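You operate a simulated robot arm through the tools that you are given. There is no shell and no other tool.

Carry out the task below with a simulated robot arm. There is one attempt and no reset: what you move stays moved.

Task
Clamp the blue housing in pocket 1 and the yellow one in pocket 2.
Fine: the pockets of the pallet plate; close both clamps.

The check looks at the end state, three seconds after you hand in, the way a careful person would. Anything else that was tipped, shoved, dropped, spilled or broken makes it a failure.

Robot
A 6-joint arm with a two-finger gripper, fixed in place. Base frame: the origin is at the foot of the arm, x ahead of it, y to its left, z up; the work surface is at about z = 0.74. Lengths are in m, angles in degrees, forces in N, time in s.
With the tool pointing down near the work surface it reaches from about 0.34 to 0.68 m from the base axis. Its first joint turns from -66.0 to 66.0 degrees. Payload 2.45 kg.
The tool frame sits at the grasp point between the pads (the TCP): z along the fingers, y along the line on which they close. The tips reach 0.03 m beyond it. Largest opening 0.106 m; the body of the gripper starts 0.079 m behind the TCP.
Orientation is that of the tool frame in the base frame, as a unit quaternion [w, x, y, z]. With the fingers straight down and closing along the base's y, the tool's x points along the base's -x, its y along +y and its z along -z.

Tools
- The arm moves only by the tool send_rows. Its arguments are lists of equal length, an entry for each row: "angular": the turn, a rotation vector about the tool's x, y, z in degrees, a list of three; "delta_pos": the shift along the tool's x, y, z in m, a list of three; "grip": the finger opening in m, from 0 to 0.106. In form: {"angular": [[wx, wy, wz], ...], "delta_pos": [[x, y, z], ...], "grip": [grip, ...]}. A call has 1 to 20 rows; each row shifts and turns the commanded pose from where the row before left it, along the tool's axes as they then stand. A row lasts 0.2 s, in which the tool goes at most 0.05 m and 8.6 degrees; a call with a longer step from one row to the next is refused whole, and so is a gripper value outside its range. Where a pose cannot be reached the arm comes as near as it can. A force on the tool above 40 N (or 10 N above the force at the start of the call, whichever is more), or a blocked arm, ends the call early, and 0.2 s more pass. The fingers move at their own pace (about 0.153 m/s each) and stop on an object; they squeeze with about 43 N. The grip force told is the motor's: it shows also when the fingers shut on nothing. Time passes only in rows, and 0.2 s behind the last, so rows that do not move let the fingers close. It gives the time, the measured TCP pose, the force on the tool (base axes), the opening and the grip force at its end, in the units of the frame above (readings bear some noise), with the torque about the TCP (base axes, N m) and any sound that the robot's microphone picked up.
- Cameras (640 x 400 px; columns grow to the right, rows downward): "scene" is fixed at [0.0683, 0.4311, 1.3933]; the picture's right is [-0.59, -0.81, 0.00], its down [-0.54, 0.40, -0.74] and it looks along [0.60, -0.44, -0.67] (base axes); focal length 365 px, centre (320, 200). "wrist" rides on the gripper at [0.076, -0.002, -0.106] in the tool frame; the picture's right is [0.02, 1.00, 0.00], its down [-0.78, 0.02, -0.62] and it looks along [-0.62, 0.01, 0.78] (tool axes); focal length 247 px, centre (320, 200).
- snapshot(camera): a new picture of that camera. No time passes.
- locate(camera, pixels): for up to 12 pixels [column, row] of the newest picture of that camera ("zoom" is the newest enlarged one), the place [x, y, z] in the base frame of the surface seen there, good to about 0.002 m. No time passes.
- zoom(camera, box): a new picture of the part [left, top, right, bottom] of that camera's present view, enlarged. No time passes.
- sign_off(): hands the job in; it is judged then, once.

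Unless the task says otherwise, let go and move clear before handing in.

The tools are called after "Request:" as a command line: name --argument value ..., lists and objects as JSON in quotes. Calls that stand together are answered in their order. send_rows: Moves the arm, as the interface text tells. Its arguments: {"type":"object","properties":{"angular":{"type":"array","items":{"type":"array","items":{"type":"number"}}},"delta_pos":{"type":"array","items":{"type":"array","items":{"type":"number"}}},"grip":{"type":"array","items":{"type":"number"}}},"required":["angular","delta_pos","grip"]} The other tools are called the same way: snapshot (camera) takes a picture; locate (camera, pixels) gives the place of the surface under pixels of a picture; zoom (camera, box) takes an enlarged picture of a part of a camera's view; sign_off () hands the job in.

At the start:

```text
clock: 0.0
ee_pos: [0.3794, 0.1364, 1.0772]
tool_rot: [0.0, 0.0, 1.0, 0.0]
force: [-0.5, -0.4, 0.5]
moment: [0.03, 0.01, 0.01]
width: 0.106
grasp_force: 0.1
```

scene: 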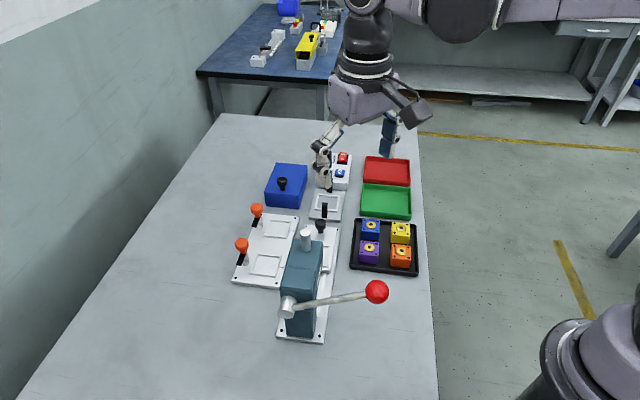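
wrist: 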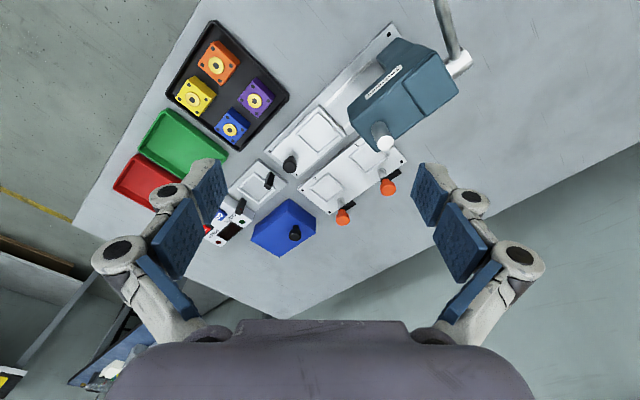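

The scene picture shows the pallet plate with two pockets near (268,250), orange-knobbed clamps at (257,210) and (242,245), and four housings in a black tray near (385,243). I'll enlarge these areas.

Request:
zoom --camera "scene" --box '[220, 190, 340, 300]'

Request:
zoom --camera "scene" --box '[340, 205, 430, 285]'

Request:
zoom --camera "wrist" --box '[220, 80, 440, 260]'

Request:
zoom --camera "wrist" --box '[160, 10, 300, 160]'

```text
3.64 times, centred on (280, 245) of scene
```

zoom: 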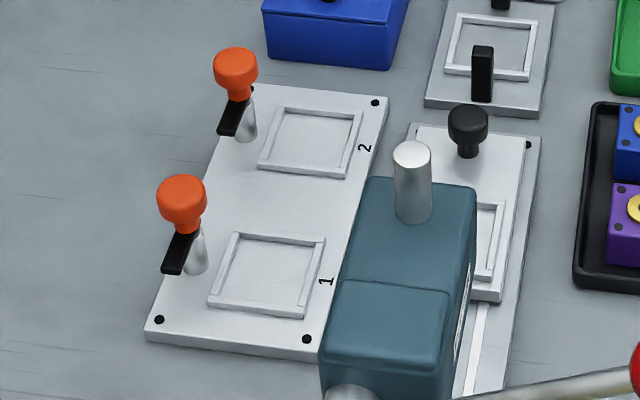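

```text
5.00 times, centred on (385, 245) of scene
```

zoom: 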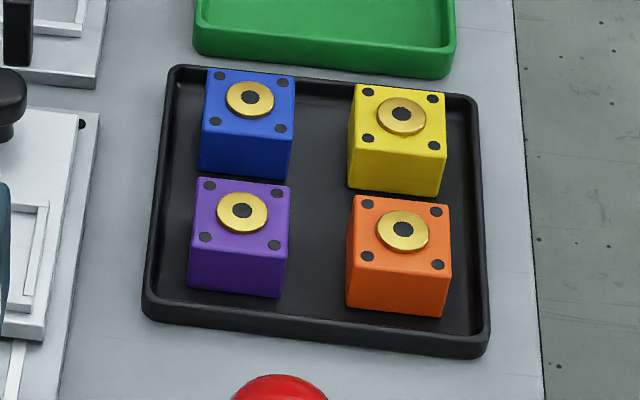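

```text
2.22 times, centred on (330, 170) of wrist
```

zoom: 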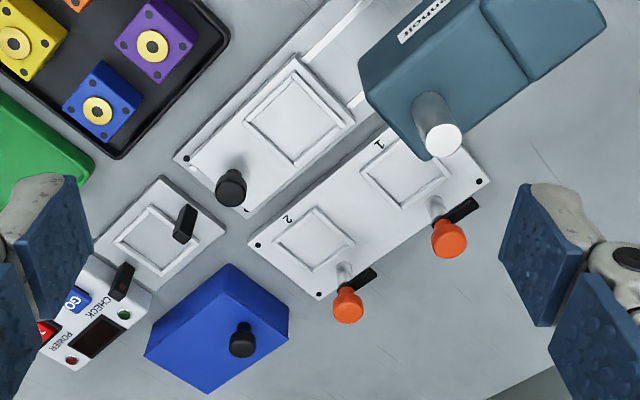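

```text
2.67 times, centred on (230, 85) of wrist
```

zoom: 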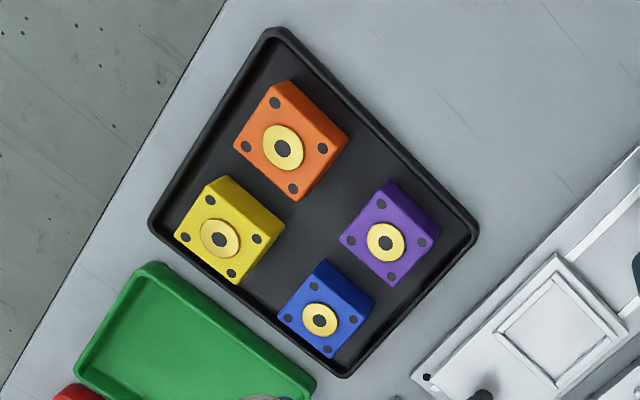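

The first zoom shows the pockets labelled 1 (near) and 2 (far), each with a swing or toggle clamp. I'll locate the housings in the latest zoom, then the pockets.

Request:
locate --camera "zoom" --pixels '[[319, 321], [326, 270], [366, 296], [327, 350], [288, 318], [220, 239], [222, 188], [257, 239], [231, 274], [185, 236], [300, 240], [280, 330]]'

Request:
locate --camera "scene" --pixels '[[257, 209], [242, 244], [267, 265], [278, 228], [370, 227], [401, 231], [248, 271], [308, 219], [233, 281], [276, 287], [320, 225], [304, 236]]'

```text
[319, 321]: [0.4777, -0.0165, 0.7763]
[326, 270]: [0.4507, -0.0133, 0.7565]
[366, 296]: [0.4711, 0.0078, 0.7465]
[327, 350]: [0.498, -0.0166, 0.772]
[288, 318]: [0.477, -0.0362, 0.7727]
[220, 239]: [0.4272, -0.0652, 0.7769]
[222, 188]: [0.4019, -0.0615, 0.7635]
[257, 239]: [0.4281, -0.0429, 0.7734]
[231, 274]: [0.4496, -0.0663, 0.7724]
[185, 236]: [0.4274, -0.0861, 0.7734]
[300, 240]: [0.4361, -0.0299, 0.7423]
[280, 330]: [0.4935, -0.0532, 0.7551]
```

```text
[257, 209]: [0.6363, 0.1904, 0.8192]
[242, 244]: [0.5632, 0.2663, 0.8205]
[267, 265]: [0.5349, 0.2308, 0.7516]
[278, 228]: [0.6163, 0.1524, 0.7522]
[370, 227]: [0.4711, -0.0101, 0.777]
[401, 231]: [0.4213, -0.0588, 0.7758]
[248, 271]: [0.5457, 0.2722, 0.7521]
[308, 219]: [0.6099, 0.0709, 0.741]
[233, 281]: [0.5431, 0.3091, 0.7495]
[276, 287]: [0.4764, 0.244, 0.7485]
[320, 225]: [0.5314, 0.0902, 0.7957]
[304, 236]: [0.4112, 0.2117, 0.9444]
```

I now have rough positions: blue near (0.475,-0.015), yellow near (0.425,-0.065), pockets near (0.53,0.23) and (0.61,0.15). I'll take finer measurements from zooms, starting with the pallet.

Request:
zoom --camera "scene" --box '[225, 195, 305, 245]'

```text
8.00 times, centred on (265, 220) of scene
```

zoom: 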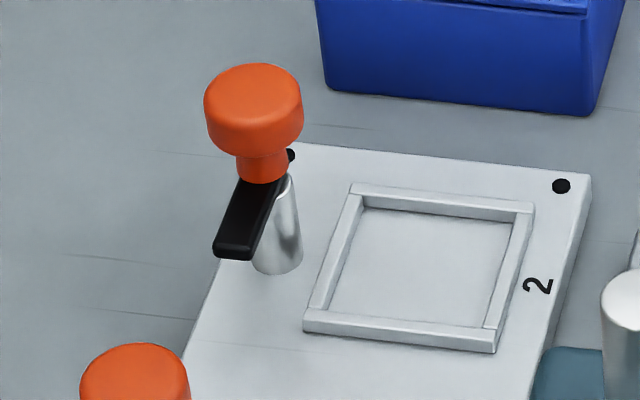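

Clamp 2 is a post with a black swing arm and an orange knob; the arm points away from the pocket. I'm measuring the pocket's inner corners, the arm and the knob.

Request:
locate --camera "zoom" --pixels '[[370, 212], [511, 225], [485, 322], [332, 305], [353, 187], [531, 206], [494, 340], [306, 318], [253, 85], [265, 195], [233, 242], [276, 265]]'

Request:
zoom --camera "scene" --box '[225, 235, 305, 285]'

```text
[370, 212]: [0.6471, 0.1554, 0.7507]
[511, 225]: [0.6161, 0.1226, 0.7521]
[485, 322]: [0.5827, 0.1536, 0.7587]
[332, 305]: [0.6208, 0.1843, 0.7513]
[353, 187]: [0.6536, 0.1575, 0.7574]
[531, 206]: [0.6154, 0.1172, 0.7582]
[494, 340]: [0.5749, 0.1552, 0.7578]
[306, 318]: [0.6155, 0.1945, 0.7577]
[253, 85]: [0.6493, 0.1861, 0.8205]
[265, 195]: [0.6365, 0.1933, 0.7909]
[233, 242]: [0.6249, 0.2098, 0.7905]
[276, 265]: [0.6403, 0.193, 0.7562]
```

```text
8.00 times, centred on (265, 260) of scene
```

zoom: 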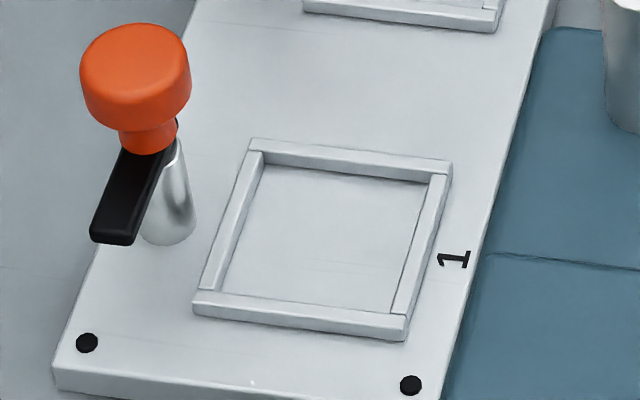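

Request:
locate --camera "zoom" --pixels '[[265, 168], [425, 187], [393, 310], [226, 287], [250, 142], [450, 166], [405, 330], [195, 302], [138, 50], [140, 165], [110, 232], [168, 235]]'

Request:
zoom --camera "scene" --box '[345, 210, 425, 260]'

```text
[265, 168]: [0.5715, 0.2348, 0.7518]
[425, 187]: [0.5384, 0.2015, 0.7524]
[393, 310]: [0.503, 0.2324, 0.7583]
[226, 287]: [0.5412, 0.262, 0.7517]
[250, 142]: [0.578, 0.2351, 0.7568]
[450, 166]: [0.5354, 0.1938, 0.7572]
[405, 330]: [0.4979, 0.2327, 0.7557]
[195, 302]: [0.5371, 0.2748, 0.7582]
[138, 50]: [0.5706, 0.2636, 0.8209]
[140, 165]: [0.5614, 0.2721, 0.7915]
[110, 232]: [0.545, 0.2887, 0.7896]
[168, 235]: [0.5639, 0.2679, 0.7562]
```

```text
8.00 times, centred on (385, 235) of scene
```

zoom: 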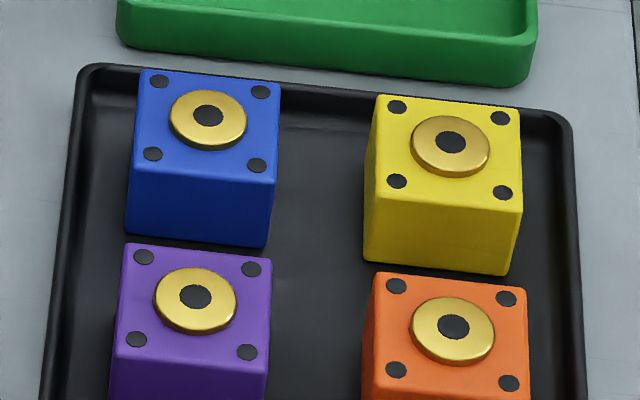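

Pocket centres come out at about (0.537,0.234) and (0.615,0.156), and the plate lies at 45°. Next I'm measuring the tops of the blue and yellow housings in this zoom.

Request:
locate --camera "zoom" --pixels '[[144, 74], [277, 86], [270, 180], [134, 166], [208, 115], [265, 240], [379, 98], [519, 112], [519, 208], [369, 194], [450, 141], [508, 268]]'

Request:
locate --camera "scene" --pixels '[[359, 219], [379, 221], [375, 240], [411, 248], [357, 263], [413, 274], [417, 225], [305, 240], [320, 258], [377, 292], [289, 308], [322, 155]]'

```text
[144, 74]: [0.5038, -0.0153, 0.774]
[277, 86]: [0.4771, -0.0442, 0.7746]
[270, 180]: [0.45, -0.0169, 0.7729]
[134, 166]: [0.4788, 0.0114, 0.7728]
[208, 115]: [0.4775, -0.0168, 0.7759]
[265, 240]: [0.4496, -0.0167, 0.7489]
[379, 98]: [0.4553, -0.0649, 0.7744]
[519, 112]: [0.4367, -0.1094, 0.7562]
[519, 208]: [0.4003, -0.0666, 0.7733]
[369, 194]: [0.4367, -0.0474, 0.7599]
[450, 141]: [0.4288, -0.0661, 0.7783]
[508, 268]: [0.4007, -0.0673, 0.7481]
```

```text
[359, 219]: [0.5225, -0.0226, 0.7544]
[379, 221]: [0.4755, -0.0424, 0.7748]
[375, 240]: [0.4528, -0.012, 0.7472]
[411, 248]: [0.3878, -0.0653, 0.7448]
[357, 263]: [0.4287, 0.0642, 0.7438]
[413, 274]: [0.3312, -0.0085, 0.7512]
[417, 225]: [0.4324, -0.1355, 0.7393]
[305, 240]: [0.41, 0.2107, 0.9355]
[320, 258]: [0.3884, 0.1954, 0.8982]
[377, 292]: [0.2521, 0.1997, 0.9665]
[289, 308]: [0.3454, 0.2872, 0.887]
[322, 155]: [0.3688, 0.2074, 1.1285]
```

Blue is centred at about (0.477,-0.016) and yellow at (0.428,-0.066). Both are roughly 40 mm squares at 45°, with tops at z≈0.774. The press is tall, so I'm mapping it and the housing gaps before planning paths.

Request:
zoom --camera "scene" --box '[270, 215, 400, 345]'

Request:
locate --camera "scene" --pixels '[[290, 245], [283, 280], [285, 297], [315, 295], [317, 250], [299, 245], [306, 231], [369, 247], [401, 251], [282, 300], [300, 290], [310, 330]]'

```text
3.08 times, centred on (335, 280) of scene
```

zoom: 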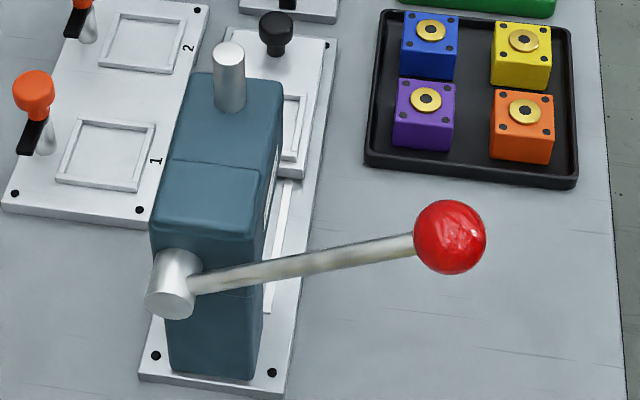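

```text
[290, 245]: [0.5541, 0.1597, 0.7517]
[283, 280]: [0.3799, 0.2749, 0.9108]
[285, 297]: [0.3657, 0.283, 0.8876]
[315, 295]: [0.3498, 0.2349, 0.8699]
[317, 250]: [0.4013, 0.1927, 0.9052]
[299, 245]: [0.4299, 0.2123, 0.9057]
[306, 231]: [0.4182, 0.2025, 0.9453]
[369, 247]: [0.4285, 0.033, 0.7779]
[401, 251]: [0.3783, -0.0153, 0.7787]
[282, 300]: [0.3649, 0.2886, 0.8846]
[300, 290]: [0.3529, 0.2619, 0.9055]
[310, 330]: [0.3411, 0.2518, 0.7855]
```

Housing spacing is about 70 mm, giving 30 mm gaps. The press head tops out near z≈0.945 at (0.42,0.205). I'll turn the tool so it closes along the plate's long axis (camera toward -x,-y), then move above blue with a safe margin.

Request:
send_rows --angular '[[0, 0, -7.5], [0, 0, -7.5], [0, 0, -7.5], [0, 0, -7.5], [0, 0, -7.5], [0, 0, -7.5], [0, 0, 0]]' --delta_pos '[[0, 0, 0], [0, 0, 0], [0, 0, 0], [0, 0, 0], [0, 0, 0], [0, 0, 0], [0, 0, 0]]' --grip '[0.07, 0.07, 0.07, 0.07, 0.07, 0.07, 0.07]'

```text
clock: 1.6
ee_pos: [0.3793, 0.1364, 1.0785]
tool_rot: [0.0, -0.383, 0.924, 0.0]
force: [-0.5, -0.2, -0.3]
moment: [-0.03, 0.01, 0.03]
width: 0.0699
grasp_force: 0.2
```

The turn worked: tool x now points along (-0.707,-0.707). I'm moving to above blue at z≈0.90.

Request:
send_rows --angular '[[0, 0, 0], [0, 0, 0], [0, 0, 0], [0, 0, 0], [0, 0, 0], [0, 0, 0], [0, 0, 0], [0, 0, 0], [0, 0, 0]]' --delta_pos '[[0.0055, -0.0253, 0.0], [0.0055, -0.0253, 0.0], [0.0055, -0.0253, 0.0356], [0.0055, -0.0253, 0.0356], [0.0055, -0.0253, 0.0356], [0.0055, -0.0253, 0.0356], [0.0055, -0.0253, 0.0356], [0, 0, 0], [0, 0, 0]]' --grip '[0.07, 0.07, 0.07, 0.07, 0.07, 0.07, 0.07, 0.07, 0.07]'

Request:
snapshot --camera "wrist"

Request:
snapshot --camera "scene"

```text
clock: 3.6
ee_pos: [0.4787, -0.0199, 0.8981]
tool_rot: [0.0, -0.382, 0.924, 0.001]
force: [1.2, 0.2, -0.2]
moment: [0.0, -0.02, -0.02]
width: 0.0699
grasp_force: 0.0
```

```text
taken
```

wrist: 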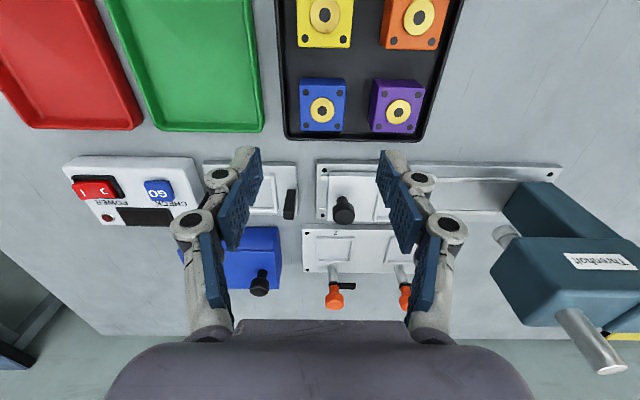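

```text
taken
```

scene: 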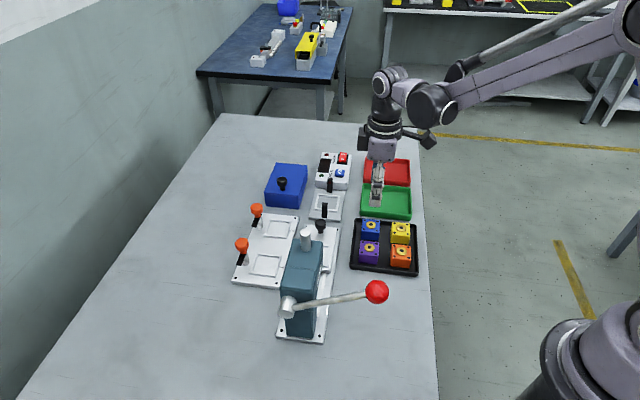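

The wrist picture shows blue at (322,110), straight below the grasp point. I'm refining its pose from an enlarged wrist view.

Request:
zoom --camera "wrist" --box '[270, 60, 440, 150]'

```text
3.76 times, centred on (355, 105) of wrist
```

zoom: 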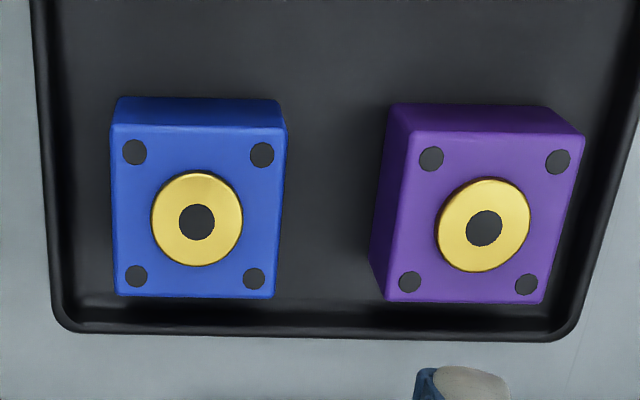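

Request:
locate --camera "zoom" --pixels '[[115, 128], [284, 131], [273, 294], [119, 293], [197, 221], [134, 152], [262, 155], [253, 279], [136, 276], [483, 229], [190, 180], [300, 200]]'

```text
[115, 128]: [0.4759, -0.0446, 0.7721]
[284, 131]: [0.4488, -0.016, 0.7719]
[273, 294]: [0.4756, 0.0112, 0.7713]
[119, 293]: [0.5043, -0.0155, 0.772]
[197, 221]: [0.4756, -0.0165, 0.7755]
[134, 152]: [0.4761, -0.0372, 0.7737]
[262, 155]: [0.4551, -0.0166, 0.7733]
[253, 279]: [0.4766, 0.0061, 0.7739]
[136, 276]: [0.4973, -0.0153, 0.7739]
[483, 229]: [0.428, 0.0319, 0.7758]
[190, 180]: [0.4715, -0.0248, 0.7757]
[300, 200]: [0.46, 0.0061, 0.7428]
```

Blue's centre is (0.4763,-0.016), square to the tool, with its top at 0.7735 and the tray floor at 0.743. I'll correct by (-1.1, +4.5) mm in the tool frame and descend to TCP z≈0.788 with the fingers above the tray rim.

Request:
send_rows --angular '[[0, 0, 0], [0, 0, 0], [0, 0, 0], [0, 0, 0], [0, 0, 0], [0, 0, 0]]' --delta_pos '[[-0.0011, 0.0045, 0], [0, 0, 0.03], [0, 0, 0.02], [0, 0, 0.02], [0, 0, 0], [0, 0, 0]]' --grip '[0.058, 0.058, 0.058, 0.058, 0.058, 0.058]'

Request:
snapshot --camera "wrist"

```text
clock: 5.0
ee_pos: [0.4769, -0.014, 0.8301]
tool_rot: [0.0, -0.382, 0.924, 0.0]
force: [0.0, 0.2, -0.3]
moment: [0.01, -0.01, 0.01]
width: 0.0578
grasp_force: 0.1
```

```text
taken
```

wrist: 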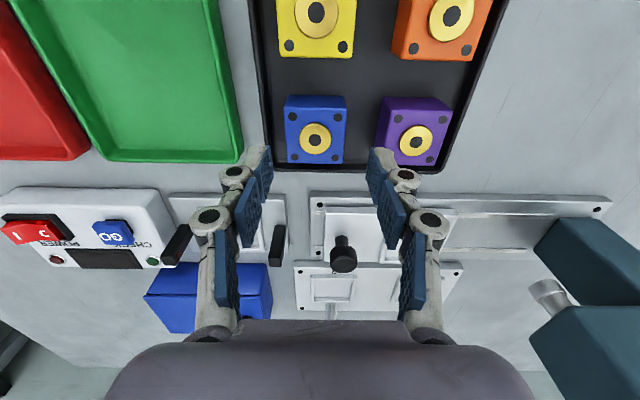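

Blue is between the fingers at (316,138). The pose readings carry noise, so I'll re-read the pose and locate blue again before going lower.

Request:
send_rows --angular '[[0, 0, 0]]' --delta_pos '[[0, 0, 0]]' --grip '[0.058]'

Request:
zoom --camera "wrist" --box '[240, 80, 400, 190]'

```text
clock: 5.4
ee_pos: [0.4762, -0.013, 0.8302]
tool_rot: [0.0, -0.383, 0.924, 0.0]
force: [1.0, -0.5, 0.2]
moment: [0.01, 0.01, 0.0]
width: 0.058
grasp_force: 0.1
```

```text
3.64 times, centred on (320, 135) of wrist
```

zoom: 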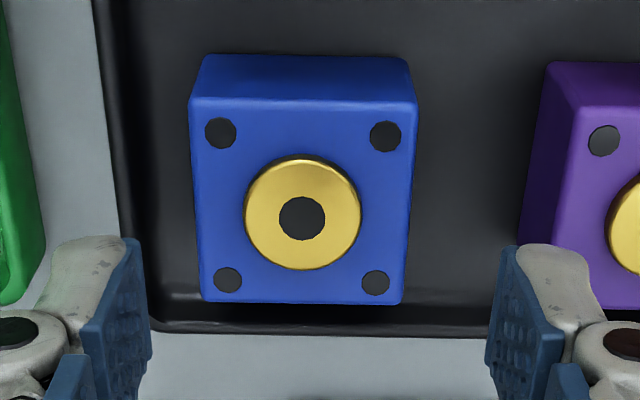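

Request:
locate --camera "zoom" --pixels '[[220, 133], [385, 136], [375, 284], [228, 280], [302, 218], [125, 250], [505, 260], [310, 330]]'

```text
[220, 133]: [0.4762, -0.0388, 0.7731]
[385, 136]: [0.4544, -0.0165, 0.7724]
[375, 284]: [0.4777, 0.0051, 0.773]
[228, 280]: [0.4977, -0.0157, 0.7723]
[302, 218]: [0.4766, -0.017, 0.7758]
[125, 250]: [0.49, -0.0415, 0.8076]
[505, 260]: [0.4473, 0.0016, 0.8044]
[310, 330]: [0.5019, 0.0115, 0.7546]
```

Blue's centre is confirmed at (0.4765,-0.0165), while the TCP is about 3 mm off in +y. I'll correct that and descend to z 0.788.

Request:
send_rows --angular '[[0, 0, 0], [0, 0, 0], [0, 0, 0], [0, 0, 0], [0, 0, 0]]' --delta_pos '[[0.0023, -0.0023, 0], [0, 0, 0.015], [0, 0, 0.015], [0, 0, 0.012], [0, 0, 0]]' --grip '[0.058, 0.058, 0.058, 0.058, 0.058]'

Request:
snapshot --camera "wrist"

Request:
zoom --camera "scene" --box '[345, 180, 425, 260]'

```text
clock: 6.6
ee_pos: [0.4763, -0.0171, 0.7872]
tool_rot: [0.0, -0.383, 0.924, 0.0]
force: [-0.4, 0.0, -0.4]
moment: [-0.01, 0.0, -0.02]
width: 0.058
grasp_force: 0.0
```

```text
taken
```

wrist: 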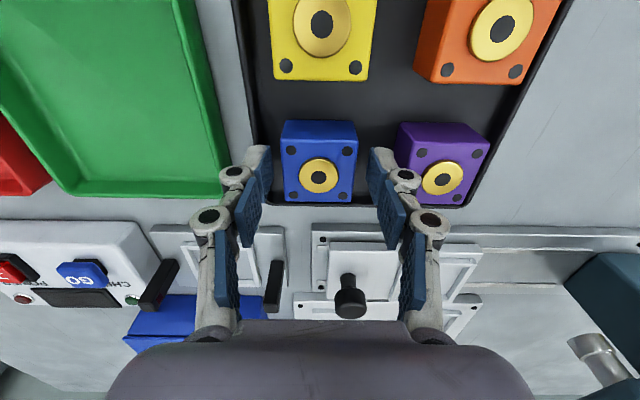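

```text
5.00 times, centred on (385, 220) of scene
```

zoom: 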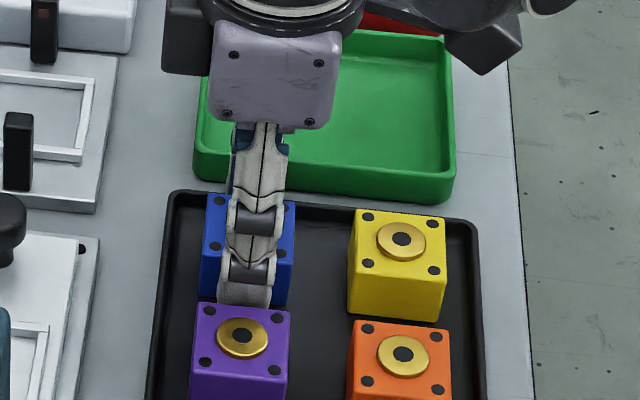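

The fingers straddle blue with clear gaps to purple and the tray wall. I'm closing.

Request:
send_rows --angular '[[0, 0, 0], [0, 0, 0], [0, 0, 0], [0, 0, 0]]' --delta_pos '[[0, 0, 0], [0, 0, 0], [0, 0, 0], [0, 0, 0]]' --grip '[0.045, 0.03, 0.03, 0.03]'

```text
clock: 7.6
ee_pos: [0.4771, -0.0172, 0.7871]
tool_rot: [0.0, -0.383, 0.924, 0.0]
force: [1.5, 0.0, 0.7]
moment: [-0.06, -0.04, 0.01]
width: 0.041
grasp_force: 43.3
```

Blue is held at a 0.041 opening. I'll lift it straight up and check the grip.

Request:
send_rows --angular '[[0, 0, 0], [0, 0, 0], [0, 0, 0], [0, 0, 0], [0, 0, 0], [0, 0, 0]]' --delta_pos '[[0, 0, -0.01], [0, 0, -0.02], [0, 0, -0.03], [0, 0, -0.03], [0, 0, -0.03], [0, 0, 0]]' --grip '[0.03, 0.03, 0.03, 0.03, 0.03, 0.03]'

Request:
zoom --camera "wrist" --box '[240, 90, 400, 220]'

Request:
snapshot --camera "scene"

```text
clock: 9.0
ee_pos: [0.4764, -0.0164, 0.9068]
tool_rot: [0.0, -0.383, 0.924, 0.001]
force: [-0.7, -0.3, -1.2]
moment: [0.02, -0.02, -0.02]
width: 0.0409
grasp_force: 43.1
```

```text
3.08 times, centred on (320, 155) of wrist
```

zoom: 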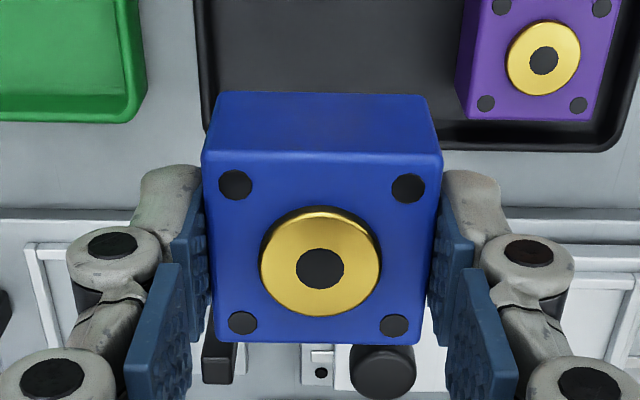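

```text
taken
```

scene: 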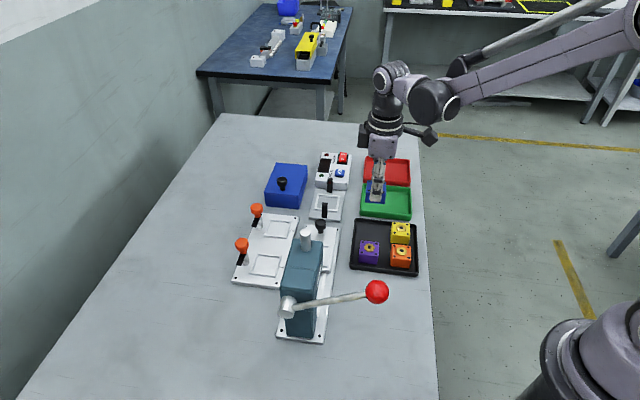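

Blue is held level. I'm measuring its centre relative to the TCP from the corner pins in this zoom.

Request:
locate --camera "zoom" --pixels '[[235, 185], [408, 188], [394, 326], [243, 323], [320, 268], [203, 160], [443, 165], [415, 342], [220, 342]]'

Request:
send_rows --angular '[[0, 0, 0]]' --delta_pos '[[0, 0, 0]]' --grip '[0.03]'

```text
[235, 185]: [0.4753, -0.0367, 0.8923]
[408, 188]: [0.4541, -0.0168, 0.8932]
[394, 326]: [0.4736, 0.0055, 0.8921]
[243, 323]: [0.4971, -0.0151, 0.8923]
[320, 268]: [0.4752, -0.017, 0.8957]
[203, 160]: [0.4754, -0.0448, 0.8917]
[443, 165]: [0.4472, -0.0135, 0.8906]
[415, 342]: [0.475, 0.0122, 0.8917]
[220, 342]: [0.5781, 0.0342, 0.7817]
```

```text
clock: 9.4
ee_pos: [0.4761, -0.0169, 0.9068]
tool_rot: [-0.001, -0.383, 0.924, -0.001]
force: [0.2, 0.1, -0.9]
moment: [-0.03, 0.01, 0.01]
width: 0.0408
grasp_force: 43.0
```

The housing is centred on the TCP to within about 1 mm, with its bottom about 45 mm below the TCP. I'm carrying it to pocket 1 on a path bowed away from the press, staying at z≈0.907.

Request:
send_rows --angular '[[0, 0, 0], [0, 0, 0], [0, 0, 0], [0, 0, 0], [0, 0, 0], [0, 0, 0], [0, 0, 0], [0, 0, 0], [0, 0, 0], [0, 0, 0], [0, 0, 0]]' --delta_pos '[[-0.0312, 0.0047, 0], [-0.0312, 0.0047, 0], [-0.0312, 0.0047, 0], [-0.0312, 0.0046, 0], [-0.0311, 0.0046, 0], [-0.0161, 0.0278, 0], [-0.0161, 0.0278, 0], [-0.0161, 0.0277, 0], [-0.016, 0.0277, 0], [0, 0, 0], [0, 0, 0]]' --grip '[0.03, 0.03, 0.03, 0.03, 0.03, 0.03, 0.03, 0.03, 0.03, 0.03, 0.03]'

Request:
snapshot --camera "wrist"

Request:
snapshot --camera "scene"

```text
clock: 11.8
ee_pos: [0.5353, 0.2354, 0.9067]
tool_rot: [0.0, -0.382, 0.924, 0.0]
force: [-0.1, -0.5, -1.3]
moment: [0.01, -0.02, -0.04]
width: 0.0409
grasp_force: 43.2
```

```text
taken
```

wrist: 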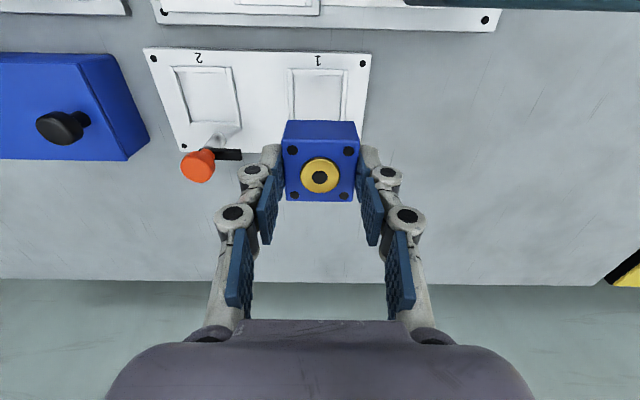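

```text
taken
```

scene: 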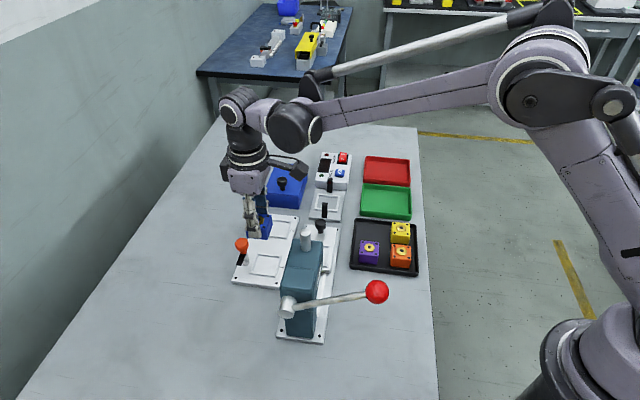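

Blue hovers over pocket 1, whose rim shows at (290-348,70), and pocket 2 is fully visible at (208,97). I'm measuring both from the wrist view.

Request:
zoom --camera "wrist" --box '[140, 40, 380, 190]'

```text
2.67 times, centred on (260, 115) of wrist
```

zoom: 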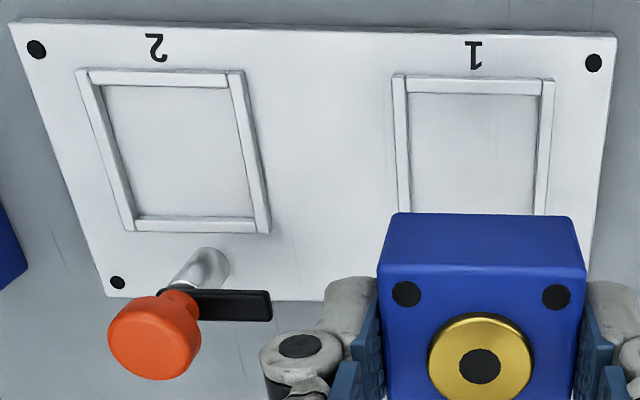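

Request:
locate --camera "zoom" --pixels '[[106, 89], [227, 92], [249, 214], [138, 213], [410, 97], [537, 99], [412, 200], [534, 200], [80, 72], [243, 73], [394, 78], [552, 81]]'

Request:
locate --camera "scene" --pixels '[[280, 256], [249, 276], [255, 256]]'

```text
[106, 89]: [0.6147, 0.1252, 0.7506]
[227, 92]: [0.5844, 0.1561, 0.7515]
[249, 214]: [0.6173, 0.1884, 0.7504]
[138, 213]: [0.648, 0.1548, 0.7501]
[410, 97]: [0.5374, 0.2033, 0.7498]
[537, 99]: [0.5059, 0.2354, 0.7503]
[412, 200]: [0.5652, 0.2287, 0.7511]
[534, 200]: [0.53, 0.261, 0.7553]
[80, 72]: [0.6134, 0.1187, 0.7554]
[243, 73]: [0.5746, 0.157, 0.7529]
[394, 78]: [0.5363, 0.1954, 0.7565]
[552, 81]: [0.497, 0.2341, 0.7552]
```

```text
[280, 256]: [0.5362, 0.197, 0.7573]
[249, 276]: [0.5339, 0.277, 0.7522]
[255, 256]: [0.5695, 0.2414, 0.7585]
```

Pocket 1's centre is about (0.538,0.2345), with an opening of roughly 45 mm for the 41 mm housing. I'm checking where the held housing is relative to that, using the same camera.

Request:
zoom --camera "wrist" --box '[250, 60, 390, 210]'

Request:
send_rows --angular '[[0, 0, 0]]' --delta_pos '[[0, 0, 0]]' --grip '[0.03]'

```text
2.67 times, centred on (320, 135) of wrist
```

zoom: 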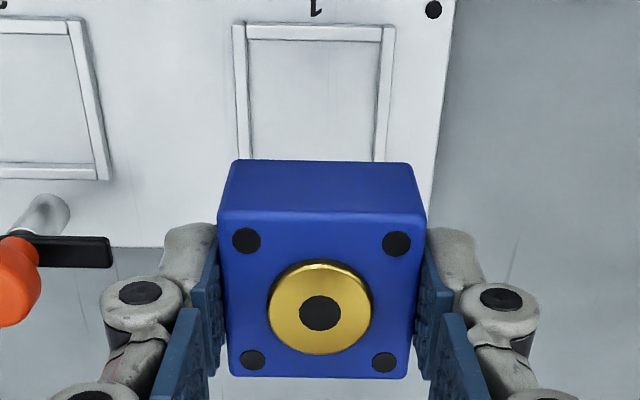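

```text
clock: 12.2
ee_pos: [0.5346, 0.2337, 0.9074]
tool_rot: [0.0, -0.383, 0.924, 0.0]
force: [-0.1, -0.8, -1.9]
moment: [-0.04, 0.01, 0.01]
width: 0.0409
grasp_force: 42.8
```

Request:
locate --camera "zoom" --pixels '[[246, 241], [397, 244], [384, 363], [252, 360], [320, 313], [230, 217], [415, 220], [408, 370], [232, 368], [248, 42], [380, 42]]'

Request:
send_rows --angular '[[0, 0, 0]]' --delta_pos '[[0, 0, 0]]' --grip '[0.03]'

```text
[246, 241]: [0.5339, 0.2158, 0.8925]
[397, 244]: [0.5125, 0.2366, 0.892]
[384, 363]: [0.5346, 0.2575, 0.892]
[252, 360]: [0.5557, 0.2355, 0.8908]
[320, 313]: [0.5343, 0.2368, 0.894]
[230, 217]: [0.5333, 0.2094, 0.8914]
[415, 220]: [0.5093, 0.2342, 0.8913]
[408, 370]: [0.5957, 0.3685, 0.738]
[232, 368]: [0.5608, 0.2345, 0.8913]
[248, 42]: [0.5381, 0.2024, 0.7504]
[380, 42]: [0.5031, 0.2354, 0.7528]
```

```text
clock: 12.6
ee_pos: [0.5352, 0.2347, 0.9066]
tool_rot: [0.0, -0.384, 0.924, 0.0]
force: [0.2, 0.3, -1.1]
moment: [0.02, -0.04, -0.03]
width: 0.041
grasp_force: 43.1
```

By the wrist camera, the housing centre is (0.534,0.236) against the pocket's (0.538,0.235). I'll shift about 3 mm and come down to just above the rim to re-check.

Request:
send_rows --angular '[[0, 0, 0], [0, 0, 0], [0, 0, 0], [0, 0, 0], [0, 0, 0], [0, 0, 0]]' --delta_pos '[[-0.0015, -0.003, 0], [0, 0, 0.025], [0, 0, 0.025], [0, 0, 0.025], [0, 0, 0.01], [0, 0, 0]]' --grip '[0.03, 0.03, 0.03, 0.03, 0.03, 0.03]'

Request:
snapshot --camera "wrist"

Request:
zoom --camera "scene" --box '[215, 215, 315, 295]'

```text
clock: 14.0
ee_pos: [0.5385, 0.2323, 0.8219]
tool_rot: [0.001, -0.383, 0.924, 0.0]
force: [0.1, -0.1, -0.8]
moment: [0.01, -0.01, 0.0]
width: 0.0411
grasp_force: 42.9
```

```text
taken
```

wrist: 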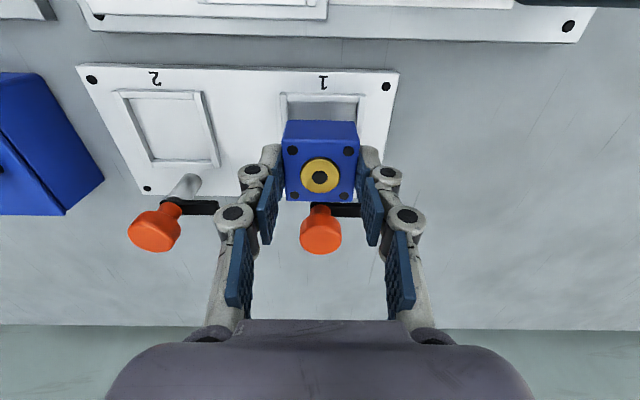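

```text
5.00 times, centred on (265, 255) of scene
```

zoom: 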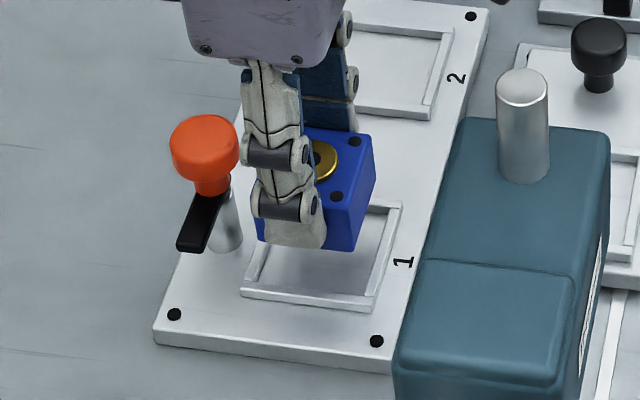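

The housing is about 20 mm above the pocket. I'm re-measuring the relative position from the wrist zoom.

Request:
zoom --camera "wrist" --box '[250, 80, 390, 210]'

Request:
send_rows --angular '[[0, 0, 0]]' --delta_pos '[[0, 0, 0]]' --grip '[0.03]'

```text
3.08 times, centred on (320, 145) of wrist
```

zoom: 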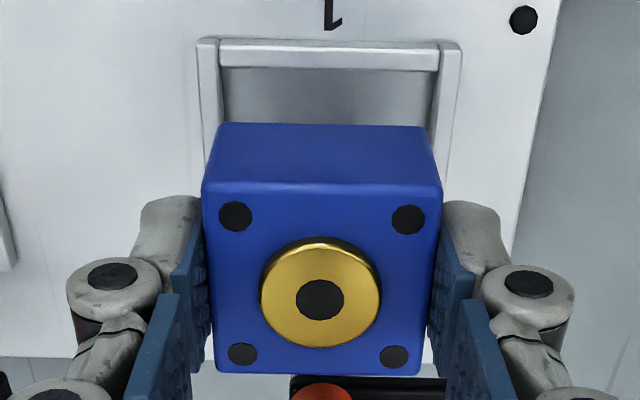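

```text
clock: 14.4
ee_pos: [0.5379, 0.232, 0.8216]
tool_rot: [0.0, -0.382, 0.924, 0.001]
force: [0.3, 0.9, -1.6]
moment: [-0.01, 0.01, 0.01]
width: 0.0411
grasp_force: 43.1
```

Request:
locate --camera "zoom" --pixels '[[235, 216], [408, 219], [394, 356], [243, 354], [224, 70], [436, 72], [200, 42], [460, 46], [215, 100], [437, 100], [223, 110], [436, 115]]'

```text
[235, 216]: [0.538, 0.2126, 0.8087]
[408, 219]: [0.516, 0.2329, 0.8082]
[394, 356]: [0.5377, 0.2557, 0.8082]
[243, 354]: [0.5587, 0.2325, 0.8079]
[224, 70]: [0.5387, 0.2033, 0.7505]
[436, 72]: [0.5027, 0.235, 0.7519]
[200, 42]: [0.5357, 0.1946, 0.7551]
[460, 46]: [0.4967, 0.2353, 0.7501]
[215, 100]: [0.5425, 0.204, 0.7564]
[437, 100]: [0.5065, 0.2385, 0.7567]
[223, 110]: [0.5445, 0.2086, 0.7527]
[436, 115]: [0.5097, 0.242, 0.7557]
```

Relative to the pocket centre, the housing needs about -1.0 mm in tool x and +1.4 mm in tool y. I'll apply that and descend slowly toward seating at TCP z≈0.797, watching the force.

Request:
send_rows --angular '[[0, 0, 0], [0, 0, 0], [0, 0, 0], [0, 0, 0], [0, 0, 0]]' --delta_pos '[[-0.001, 0.0014, 0], [0, 0, 0.008], [0, 0, 0.006], [0, 0, 0.004], [0, 0, 0]]' --grip '[0.03, 0.03, 0.03, 0.03, 0.03]'

Request:
zoom --camera "wrist" --box '[250, 80, 390, 210]'

Request:
zoom --camera "scene" --box '[225, 225, 305, 285]'

```text
clock: 15.6
ee_pos: [0.5392, 0.2344, 0.804]
tool_rot: [0.001, -0.382, 0.924, 0.001]
force: [0.1, 0.1, -1.7]
moment: [0.01, 0.0, 0.01]
width: 0.0409
grasp_force: 43.1
```

```text
3.08 times, centred on (320, 145) of wrist
```

zoom: 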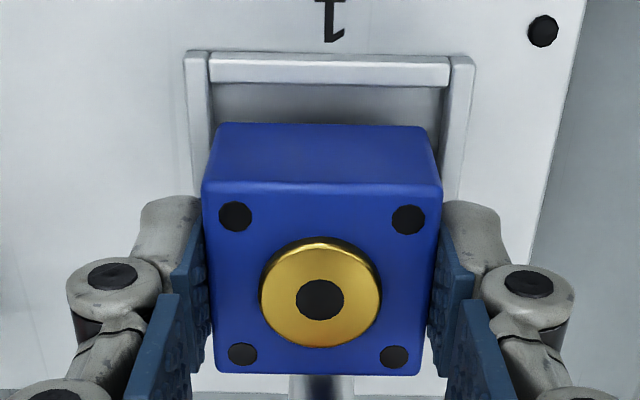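

```text
6.67 times, centred on (265, 255) of scene
```

zoom: 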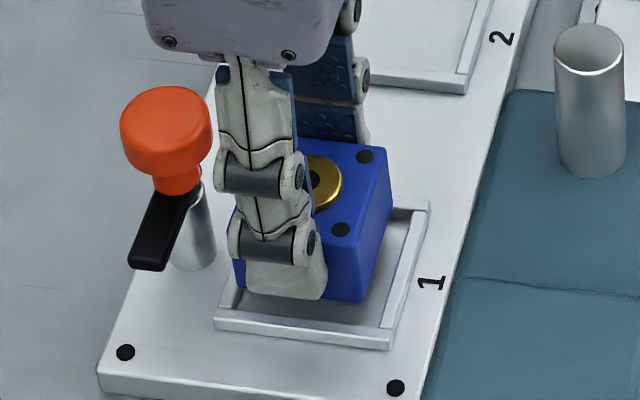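

The blue bottom edge spans 218–428 at row 125, with the rim's inner edges at about 212 and 446, so it still needs to move in +y. I'm checking the near-side gap with locate.

Request:
zoom --camera "wrist" --box '[280, 90, 360, 140]'

```text
8.00 times, centred on (320, 115) of wrist
```

zoom: 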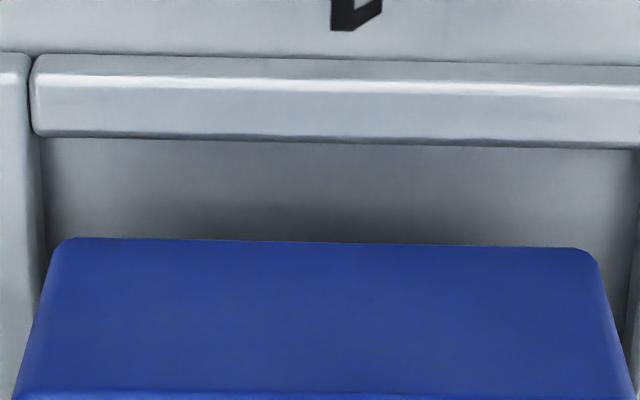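

Request:
locate --camera "zoom" --pixels '[[320, 135], [320, 75], [320, 160], [320, 244], [80, 250], [585, 258], [20, 200], [40, 200], [320, 390], [630, 390], [100, 130], [580, 140]]'

Request:
send_rows --angular '[[0, 0, 0]]' --delta_pos '[[0, 0, 0]]' --grip '[0.03]'

```text
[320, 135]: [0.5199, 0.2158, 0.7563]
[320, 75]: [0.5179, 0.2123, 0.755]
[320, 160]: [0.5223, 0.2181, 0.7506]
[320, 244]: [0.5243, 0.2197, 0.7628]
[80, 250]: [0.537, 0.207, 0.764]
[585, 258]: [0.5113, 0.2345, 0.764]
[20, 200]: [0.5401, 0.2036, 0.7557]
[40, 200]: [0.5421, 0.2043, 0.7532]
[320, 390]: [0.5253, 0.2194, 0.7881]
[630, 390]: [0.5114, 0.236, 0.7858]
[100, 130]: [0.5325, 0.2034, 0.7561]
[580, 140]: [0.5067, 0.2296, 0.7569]
```

```text
clock: 16.0
ee_pos: [0.5402, 0.2346, 0.8042]
tool_rot: [0.001, -0.383, 0.924, 0.0]
force: [0.3, 0.5, -1.0]
moment: [0.0, -0.01, 0.0]
width: 0.0413
grasp_force: 43.1
```

The near-side gap is about 6 mm against an inner opening of about 48 mm, so the housing should go +1.8 mm in tool x and +1.2 mm in tool y. I'll adjust and lower it until it seats.

Request:
send_rows --angular '[[0, 0, 0], [0, 0, 0], [0, 0, 0], [0, 0, 0]]' --delta_pos '[[0.0018, 0.0013, 0], [0, 0, 0.003], [0, 0, 0.002], [0, 0, 0]]' --grip '[0.03, 0.03, 0.03, 0.03]'

Request:
zoom --camera "wrist" --box '[250, 80, 390, 210]'

Request:
zoom --camera "scene" --box '[225, 225, 305, 285]'

```text
clock: 17.0
ee_pos: [0.5368, 0.2339, 0.801]
tool_rot: [0.0, -0.382, 0.924, -0.001]
force: [0.6, -0.1, -1.4]
moment: [-0.02, 0.02, 0.0]
width: 0.0412
grasp_force: 42.9
```

```text
3.08 times, centred on (320, 145) of wrist
```

zoom: 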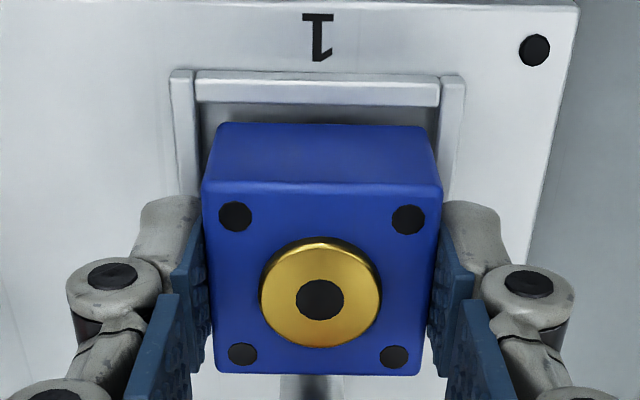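

```text
6.67 times, centred on (265, 255) of scene
```

zoom: 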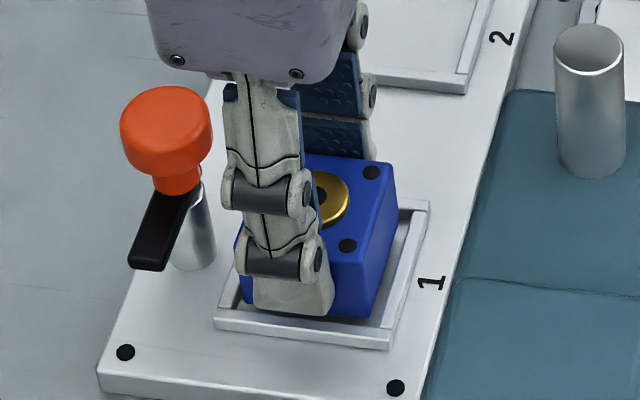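

The near gap is now about 3.8 mm, which is centred in x. The side gaps are about 20 px left and 9 px right, so I'll nudge -0.8 mm in y and lower the last 4–5 mm.

Request:
send_rows --angular '[[0, 0, 0], [0, 0, 0], [0, 0, 0], [0, 0, 0], [0, 0, 0]]' --delta_pos '[[0, -0.0008, 0], [0, 0, 0.002], [0, 0, 0.0015], [0, 0, 0.001], [0, 0, 0]]' --grip '[0.03, 0.03, 0.03, 0.03, 0.03]'

Request:
zoom --camera "wrist" --box '[250, 80, 390, 210]'

Request:
zoom --camera "scene" --box '[225, 225, 305, 285]'

```text
clock: 18.2
ee_pos: [0.537, 0.2333, 0.7957]
tool_rot: [0.0, -0.383, 0.924, -0.001]
force: [0.9, -0.8, -0.8]
moment: [0.0, 0.04, 0.0]
width: 0.041
grasp_force: 43.6
```

```text
3.08 times, centred on (320, 145) of wrist
```

zoom: 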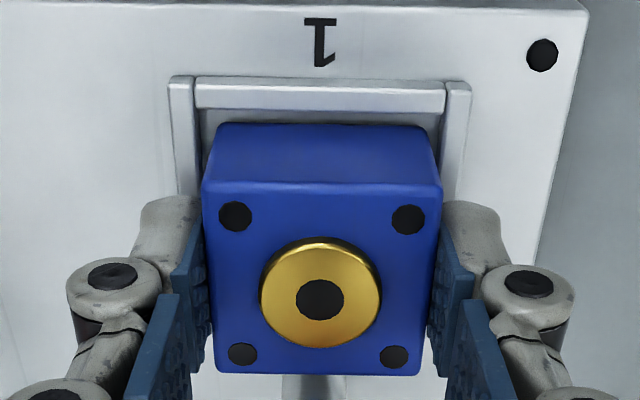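

```text
6.67 times, centred on (265, 255) of scene
```

zoom: 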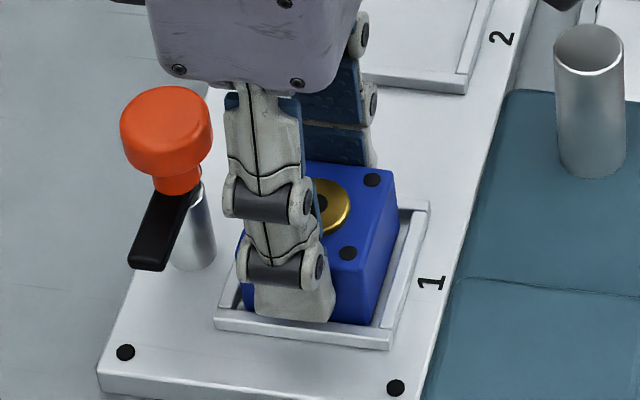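

There's no contact force yet at z≈0.796. I'll continue down in small steps until it touches.

Request:
send_rows --angular '[[0, 0, 0], [0, 0, 0]]' --delta_pos '[[0, 0, 0.001], [0, 0, 0]]' --grip '[0.03, 0.03]'

Request:
send_rows --angular '[[0, 0, 0], [0, 0, 0]]' --delta_pos '[[0, 0, 0.001], [0, 0, 0]]' --grip '[0.03, 0.03]'

```text
clock: 18.8
ee_pos: [0.5377, 0.2344, 0.7954]
tool_rot: [-0.001, -0.383, 0.924, 0.0]
force: [-1.9, 0.4, 7.6]
moment: [-0.04, 0.02, -0.01]
width: 0.0411
grasp_force: 43.0
```

```text
clock: 19.4
ee_pos: [0.5371, 0.2332, 0.7943]
tool_rot: [0.0, -0.382, 0.924, 0.0]
force: [-0.9, 2.5, 26.6]
moment: [0.01, 0.12, 0.0]
width: 0.0409
grasp_force: 43.3
```

Contact force rose to 26 N, so blue is on the pocket floor. I'll ease up 1 mm, open, and rise straight up.

Request:
send_rows --angular '[[0, 0, 0], [0, 0, 0], [0, 0, 0], [0, 0, 0], [0, 0, 0]]' --delta_pos '[[0, 0, -0.001], [0, 0, 0], [0, 0, 0], [0, 0, 0], [0, 0, 0]]' --grip '[0.03, 0.05, 0.062, 0.062, 0.062]'

Request:
send_rows --angular '[[0, 0, 0], [0, 0, 0], [0, 0, 0], [0, 0, 0], [0, 0, 0], [0, 0, 0]]' --delta_pos '[[0, 0, -0.01], [0, 0, -0.02], [0, 0, -0.03], [0, 0, -0.03], [0, 0, -0.025], [0, 0, 0]]' --grip '[0.062, 0.062, 0.062, 0.062, 0.062, 0.062]'

Request:
snapshot --camera "wrist"

Request:
zoom --camera "scene" --box '[225, 215, 305, 285]'

```text
clock: 20.6
ee_pos: [0.5381, 0.2347, 0.7953]
tool_rot: [0.0, -0.383, 0.924, 0.0]
force: [0.6, -0.7, 0.4]
moment: [-0.01, -0.01, -0.02]
width: 0.062
grasp_force: 0.2
```

```text
clock: 22.0
ee_pos: [0.5384, 0.234, 0.9099]
tool_rot: [0.0, -0.382, 0.924, -0.001]
force: [0.3, -0.1, -0.4]
moment: [-0.02, -0.01, 0.03]
width: 0.062
grasp_force: 0.0
```

```text
taken
```

wrist: 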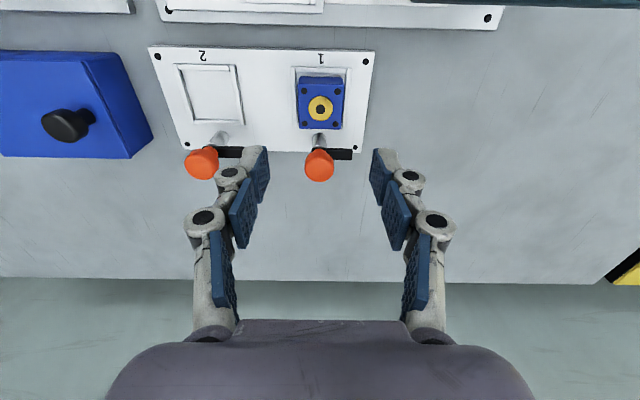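

```text
5.71 times, centred on (265, 250) of scene
```

zoom: 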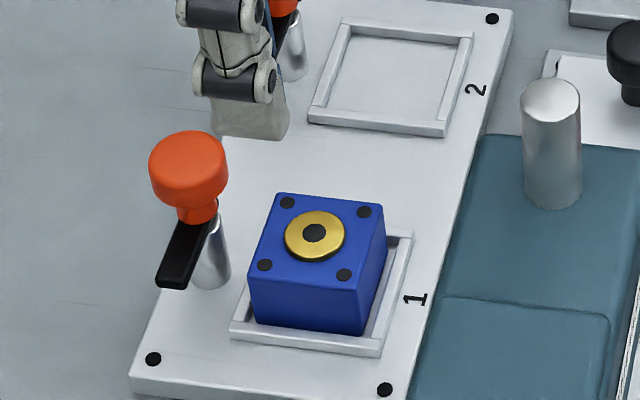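

Blue sits flat inside pocket 1. I'm measuring its pose, the clamp arm heights and the knob positions.

Request:
locate --camera "zoom" --pixels '[[287, 203], [363, 212], [343, 274], [265, 264], [313, 233], [190, 145], [160, 178], [227, 190], [182, 260], [200, 285], [195, 215], [176, 285]]'

Request:
zoom --camera "wrist" --box '[170, 40, 380, 190]'

```text
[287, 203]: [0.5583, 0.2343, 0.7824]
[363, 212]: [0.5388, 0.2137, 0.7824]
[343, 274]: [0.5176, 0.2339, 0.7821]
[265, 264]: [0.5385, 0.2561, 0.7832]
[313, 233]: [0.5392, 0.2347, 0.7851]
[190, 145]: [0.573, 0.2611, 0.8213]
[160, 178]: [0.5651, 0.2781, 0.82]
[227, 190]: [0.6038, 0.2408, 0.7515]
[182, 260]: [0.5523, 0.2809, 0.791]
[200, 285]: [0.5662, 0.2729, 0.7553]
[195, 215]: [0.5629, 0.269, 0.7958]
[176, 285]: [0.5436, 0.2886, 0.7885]
```

```text
2.67 times, centred on (275, 115) of wrist
```

zoom: 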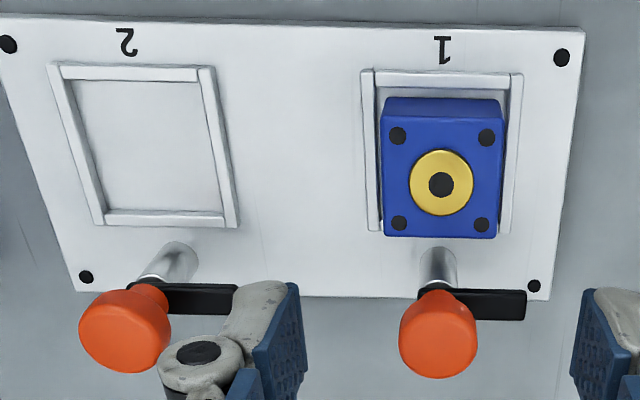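

Request:
locate --camera "zoom" --pixels '[[438, 345], [402, 325], [476, 325], [438, 372], [438, 320], [435, 295], [423, 305], [522, 305], [505, 292], [510, 318], [437, 260], [125, 340]]'

Request:
zoom --camera "wrist" --box '[290, 120, 370, 190]'

```text
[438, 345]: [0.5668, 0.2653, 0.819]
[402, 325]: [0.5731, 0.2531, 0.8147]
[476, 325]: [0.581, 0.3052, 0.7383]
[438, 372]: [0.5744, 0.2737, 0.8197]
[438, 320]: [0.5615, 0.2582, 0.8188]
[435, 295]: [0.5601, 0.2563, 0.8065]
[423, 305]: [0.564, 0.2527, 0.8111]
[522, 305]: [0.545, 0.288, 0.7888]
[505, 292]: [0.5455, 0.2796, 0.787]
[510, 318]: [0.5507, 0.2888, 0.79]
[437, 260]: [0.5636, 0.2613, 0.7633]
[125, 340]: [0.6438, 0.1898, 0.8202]
```

```text
5.71 times, centred on (330, 155) of wrist
```

zoom: 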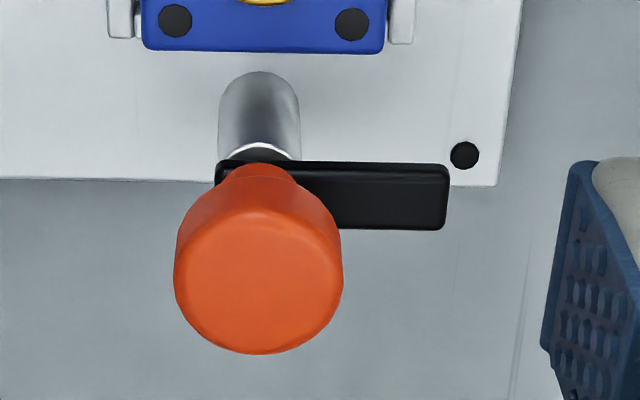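

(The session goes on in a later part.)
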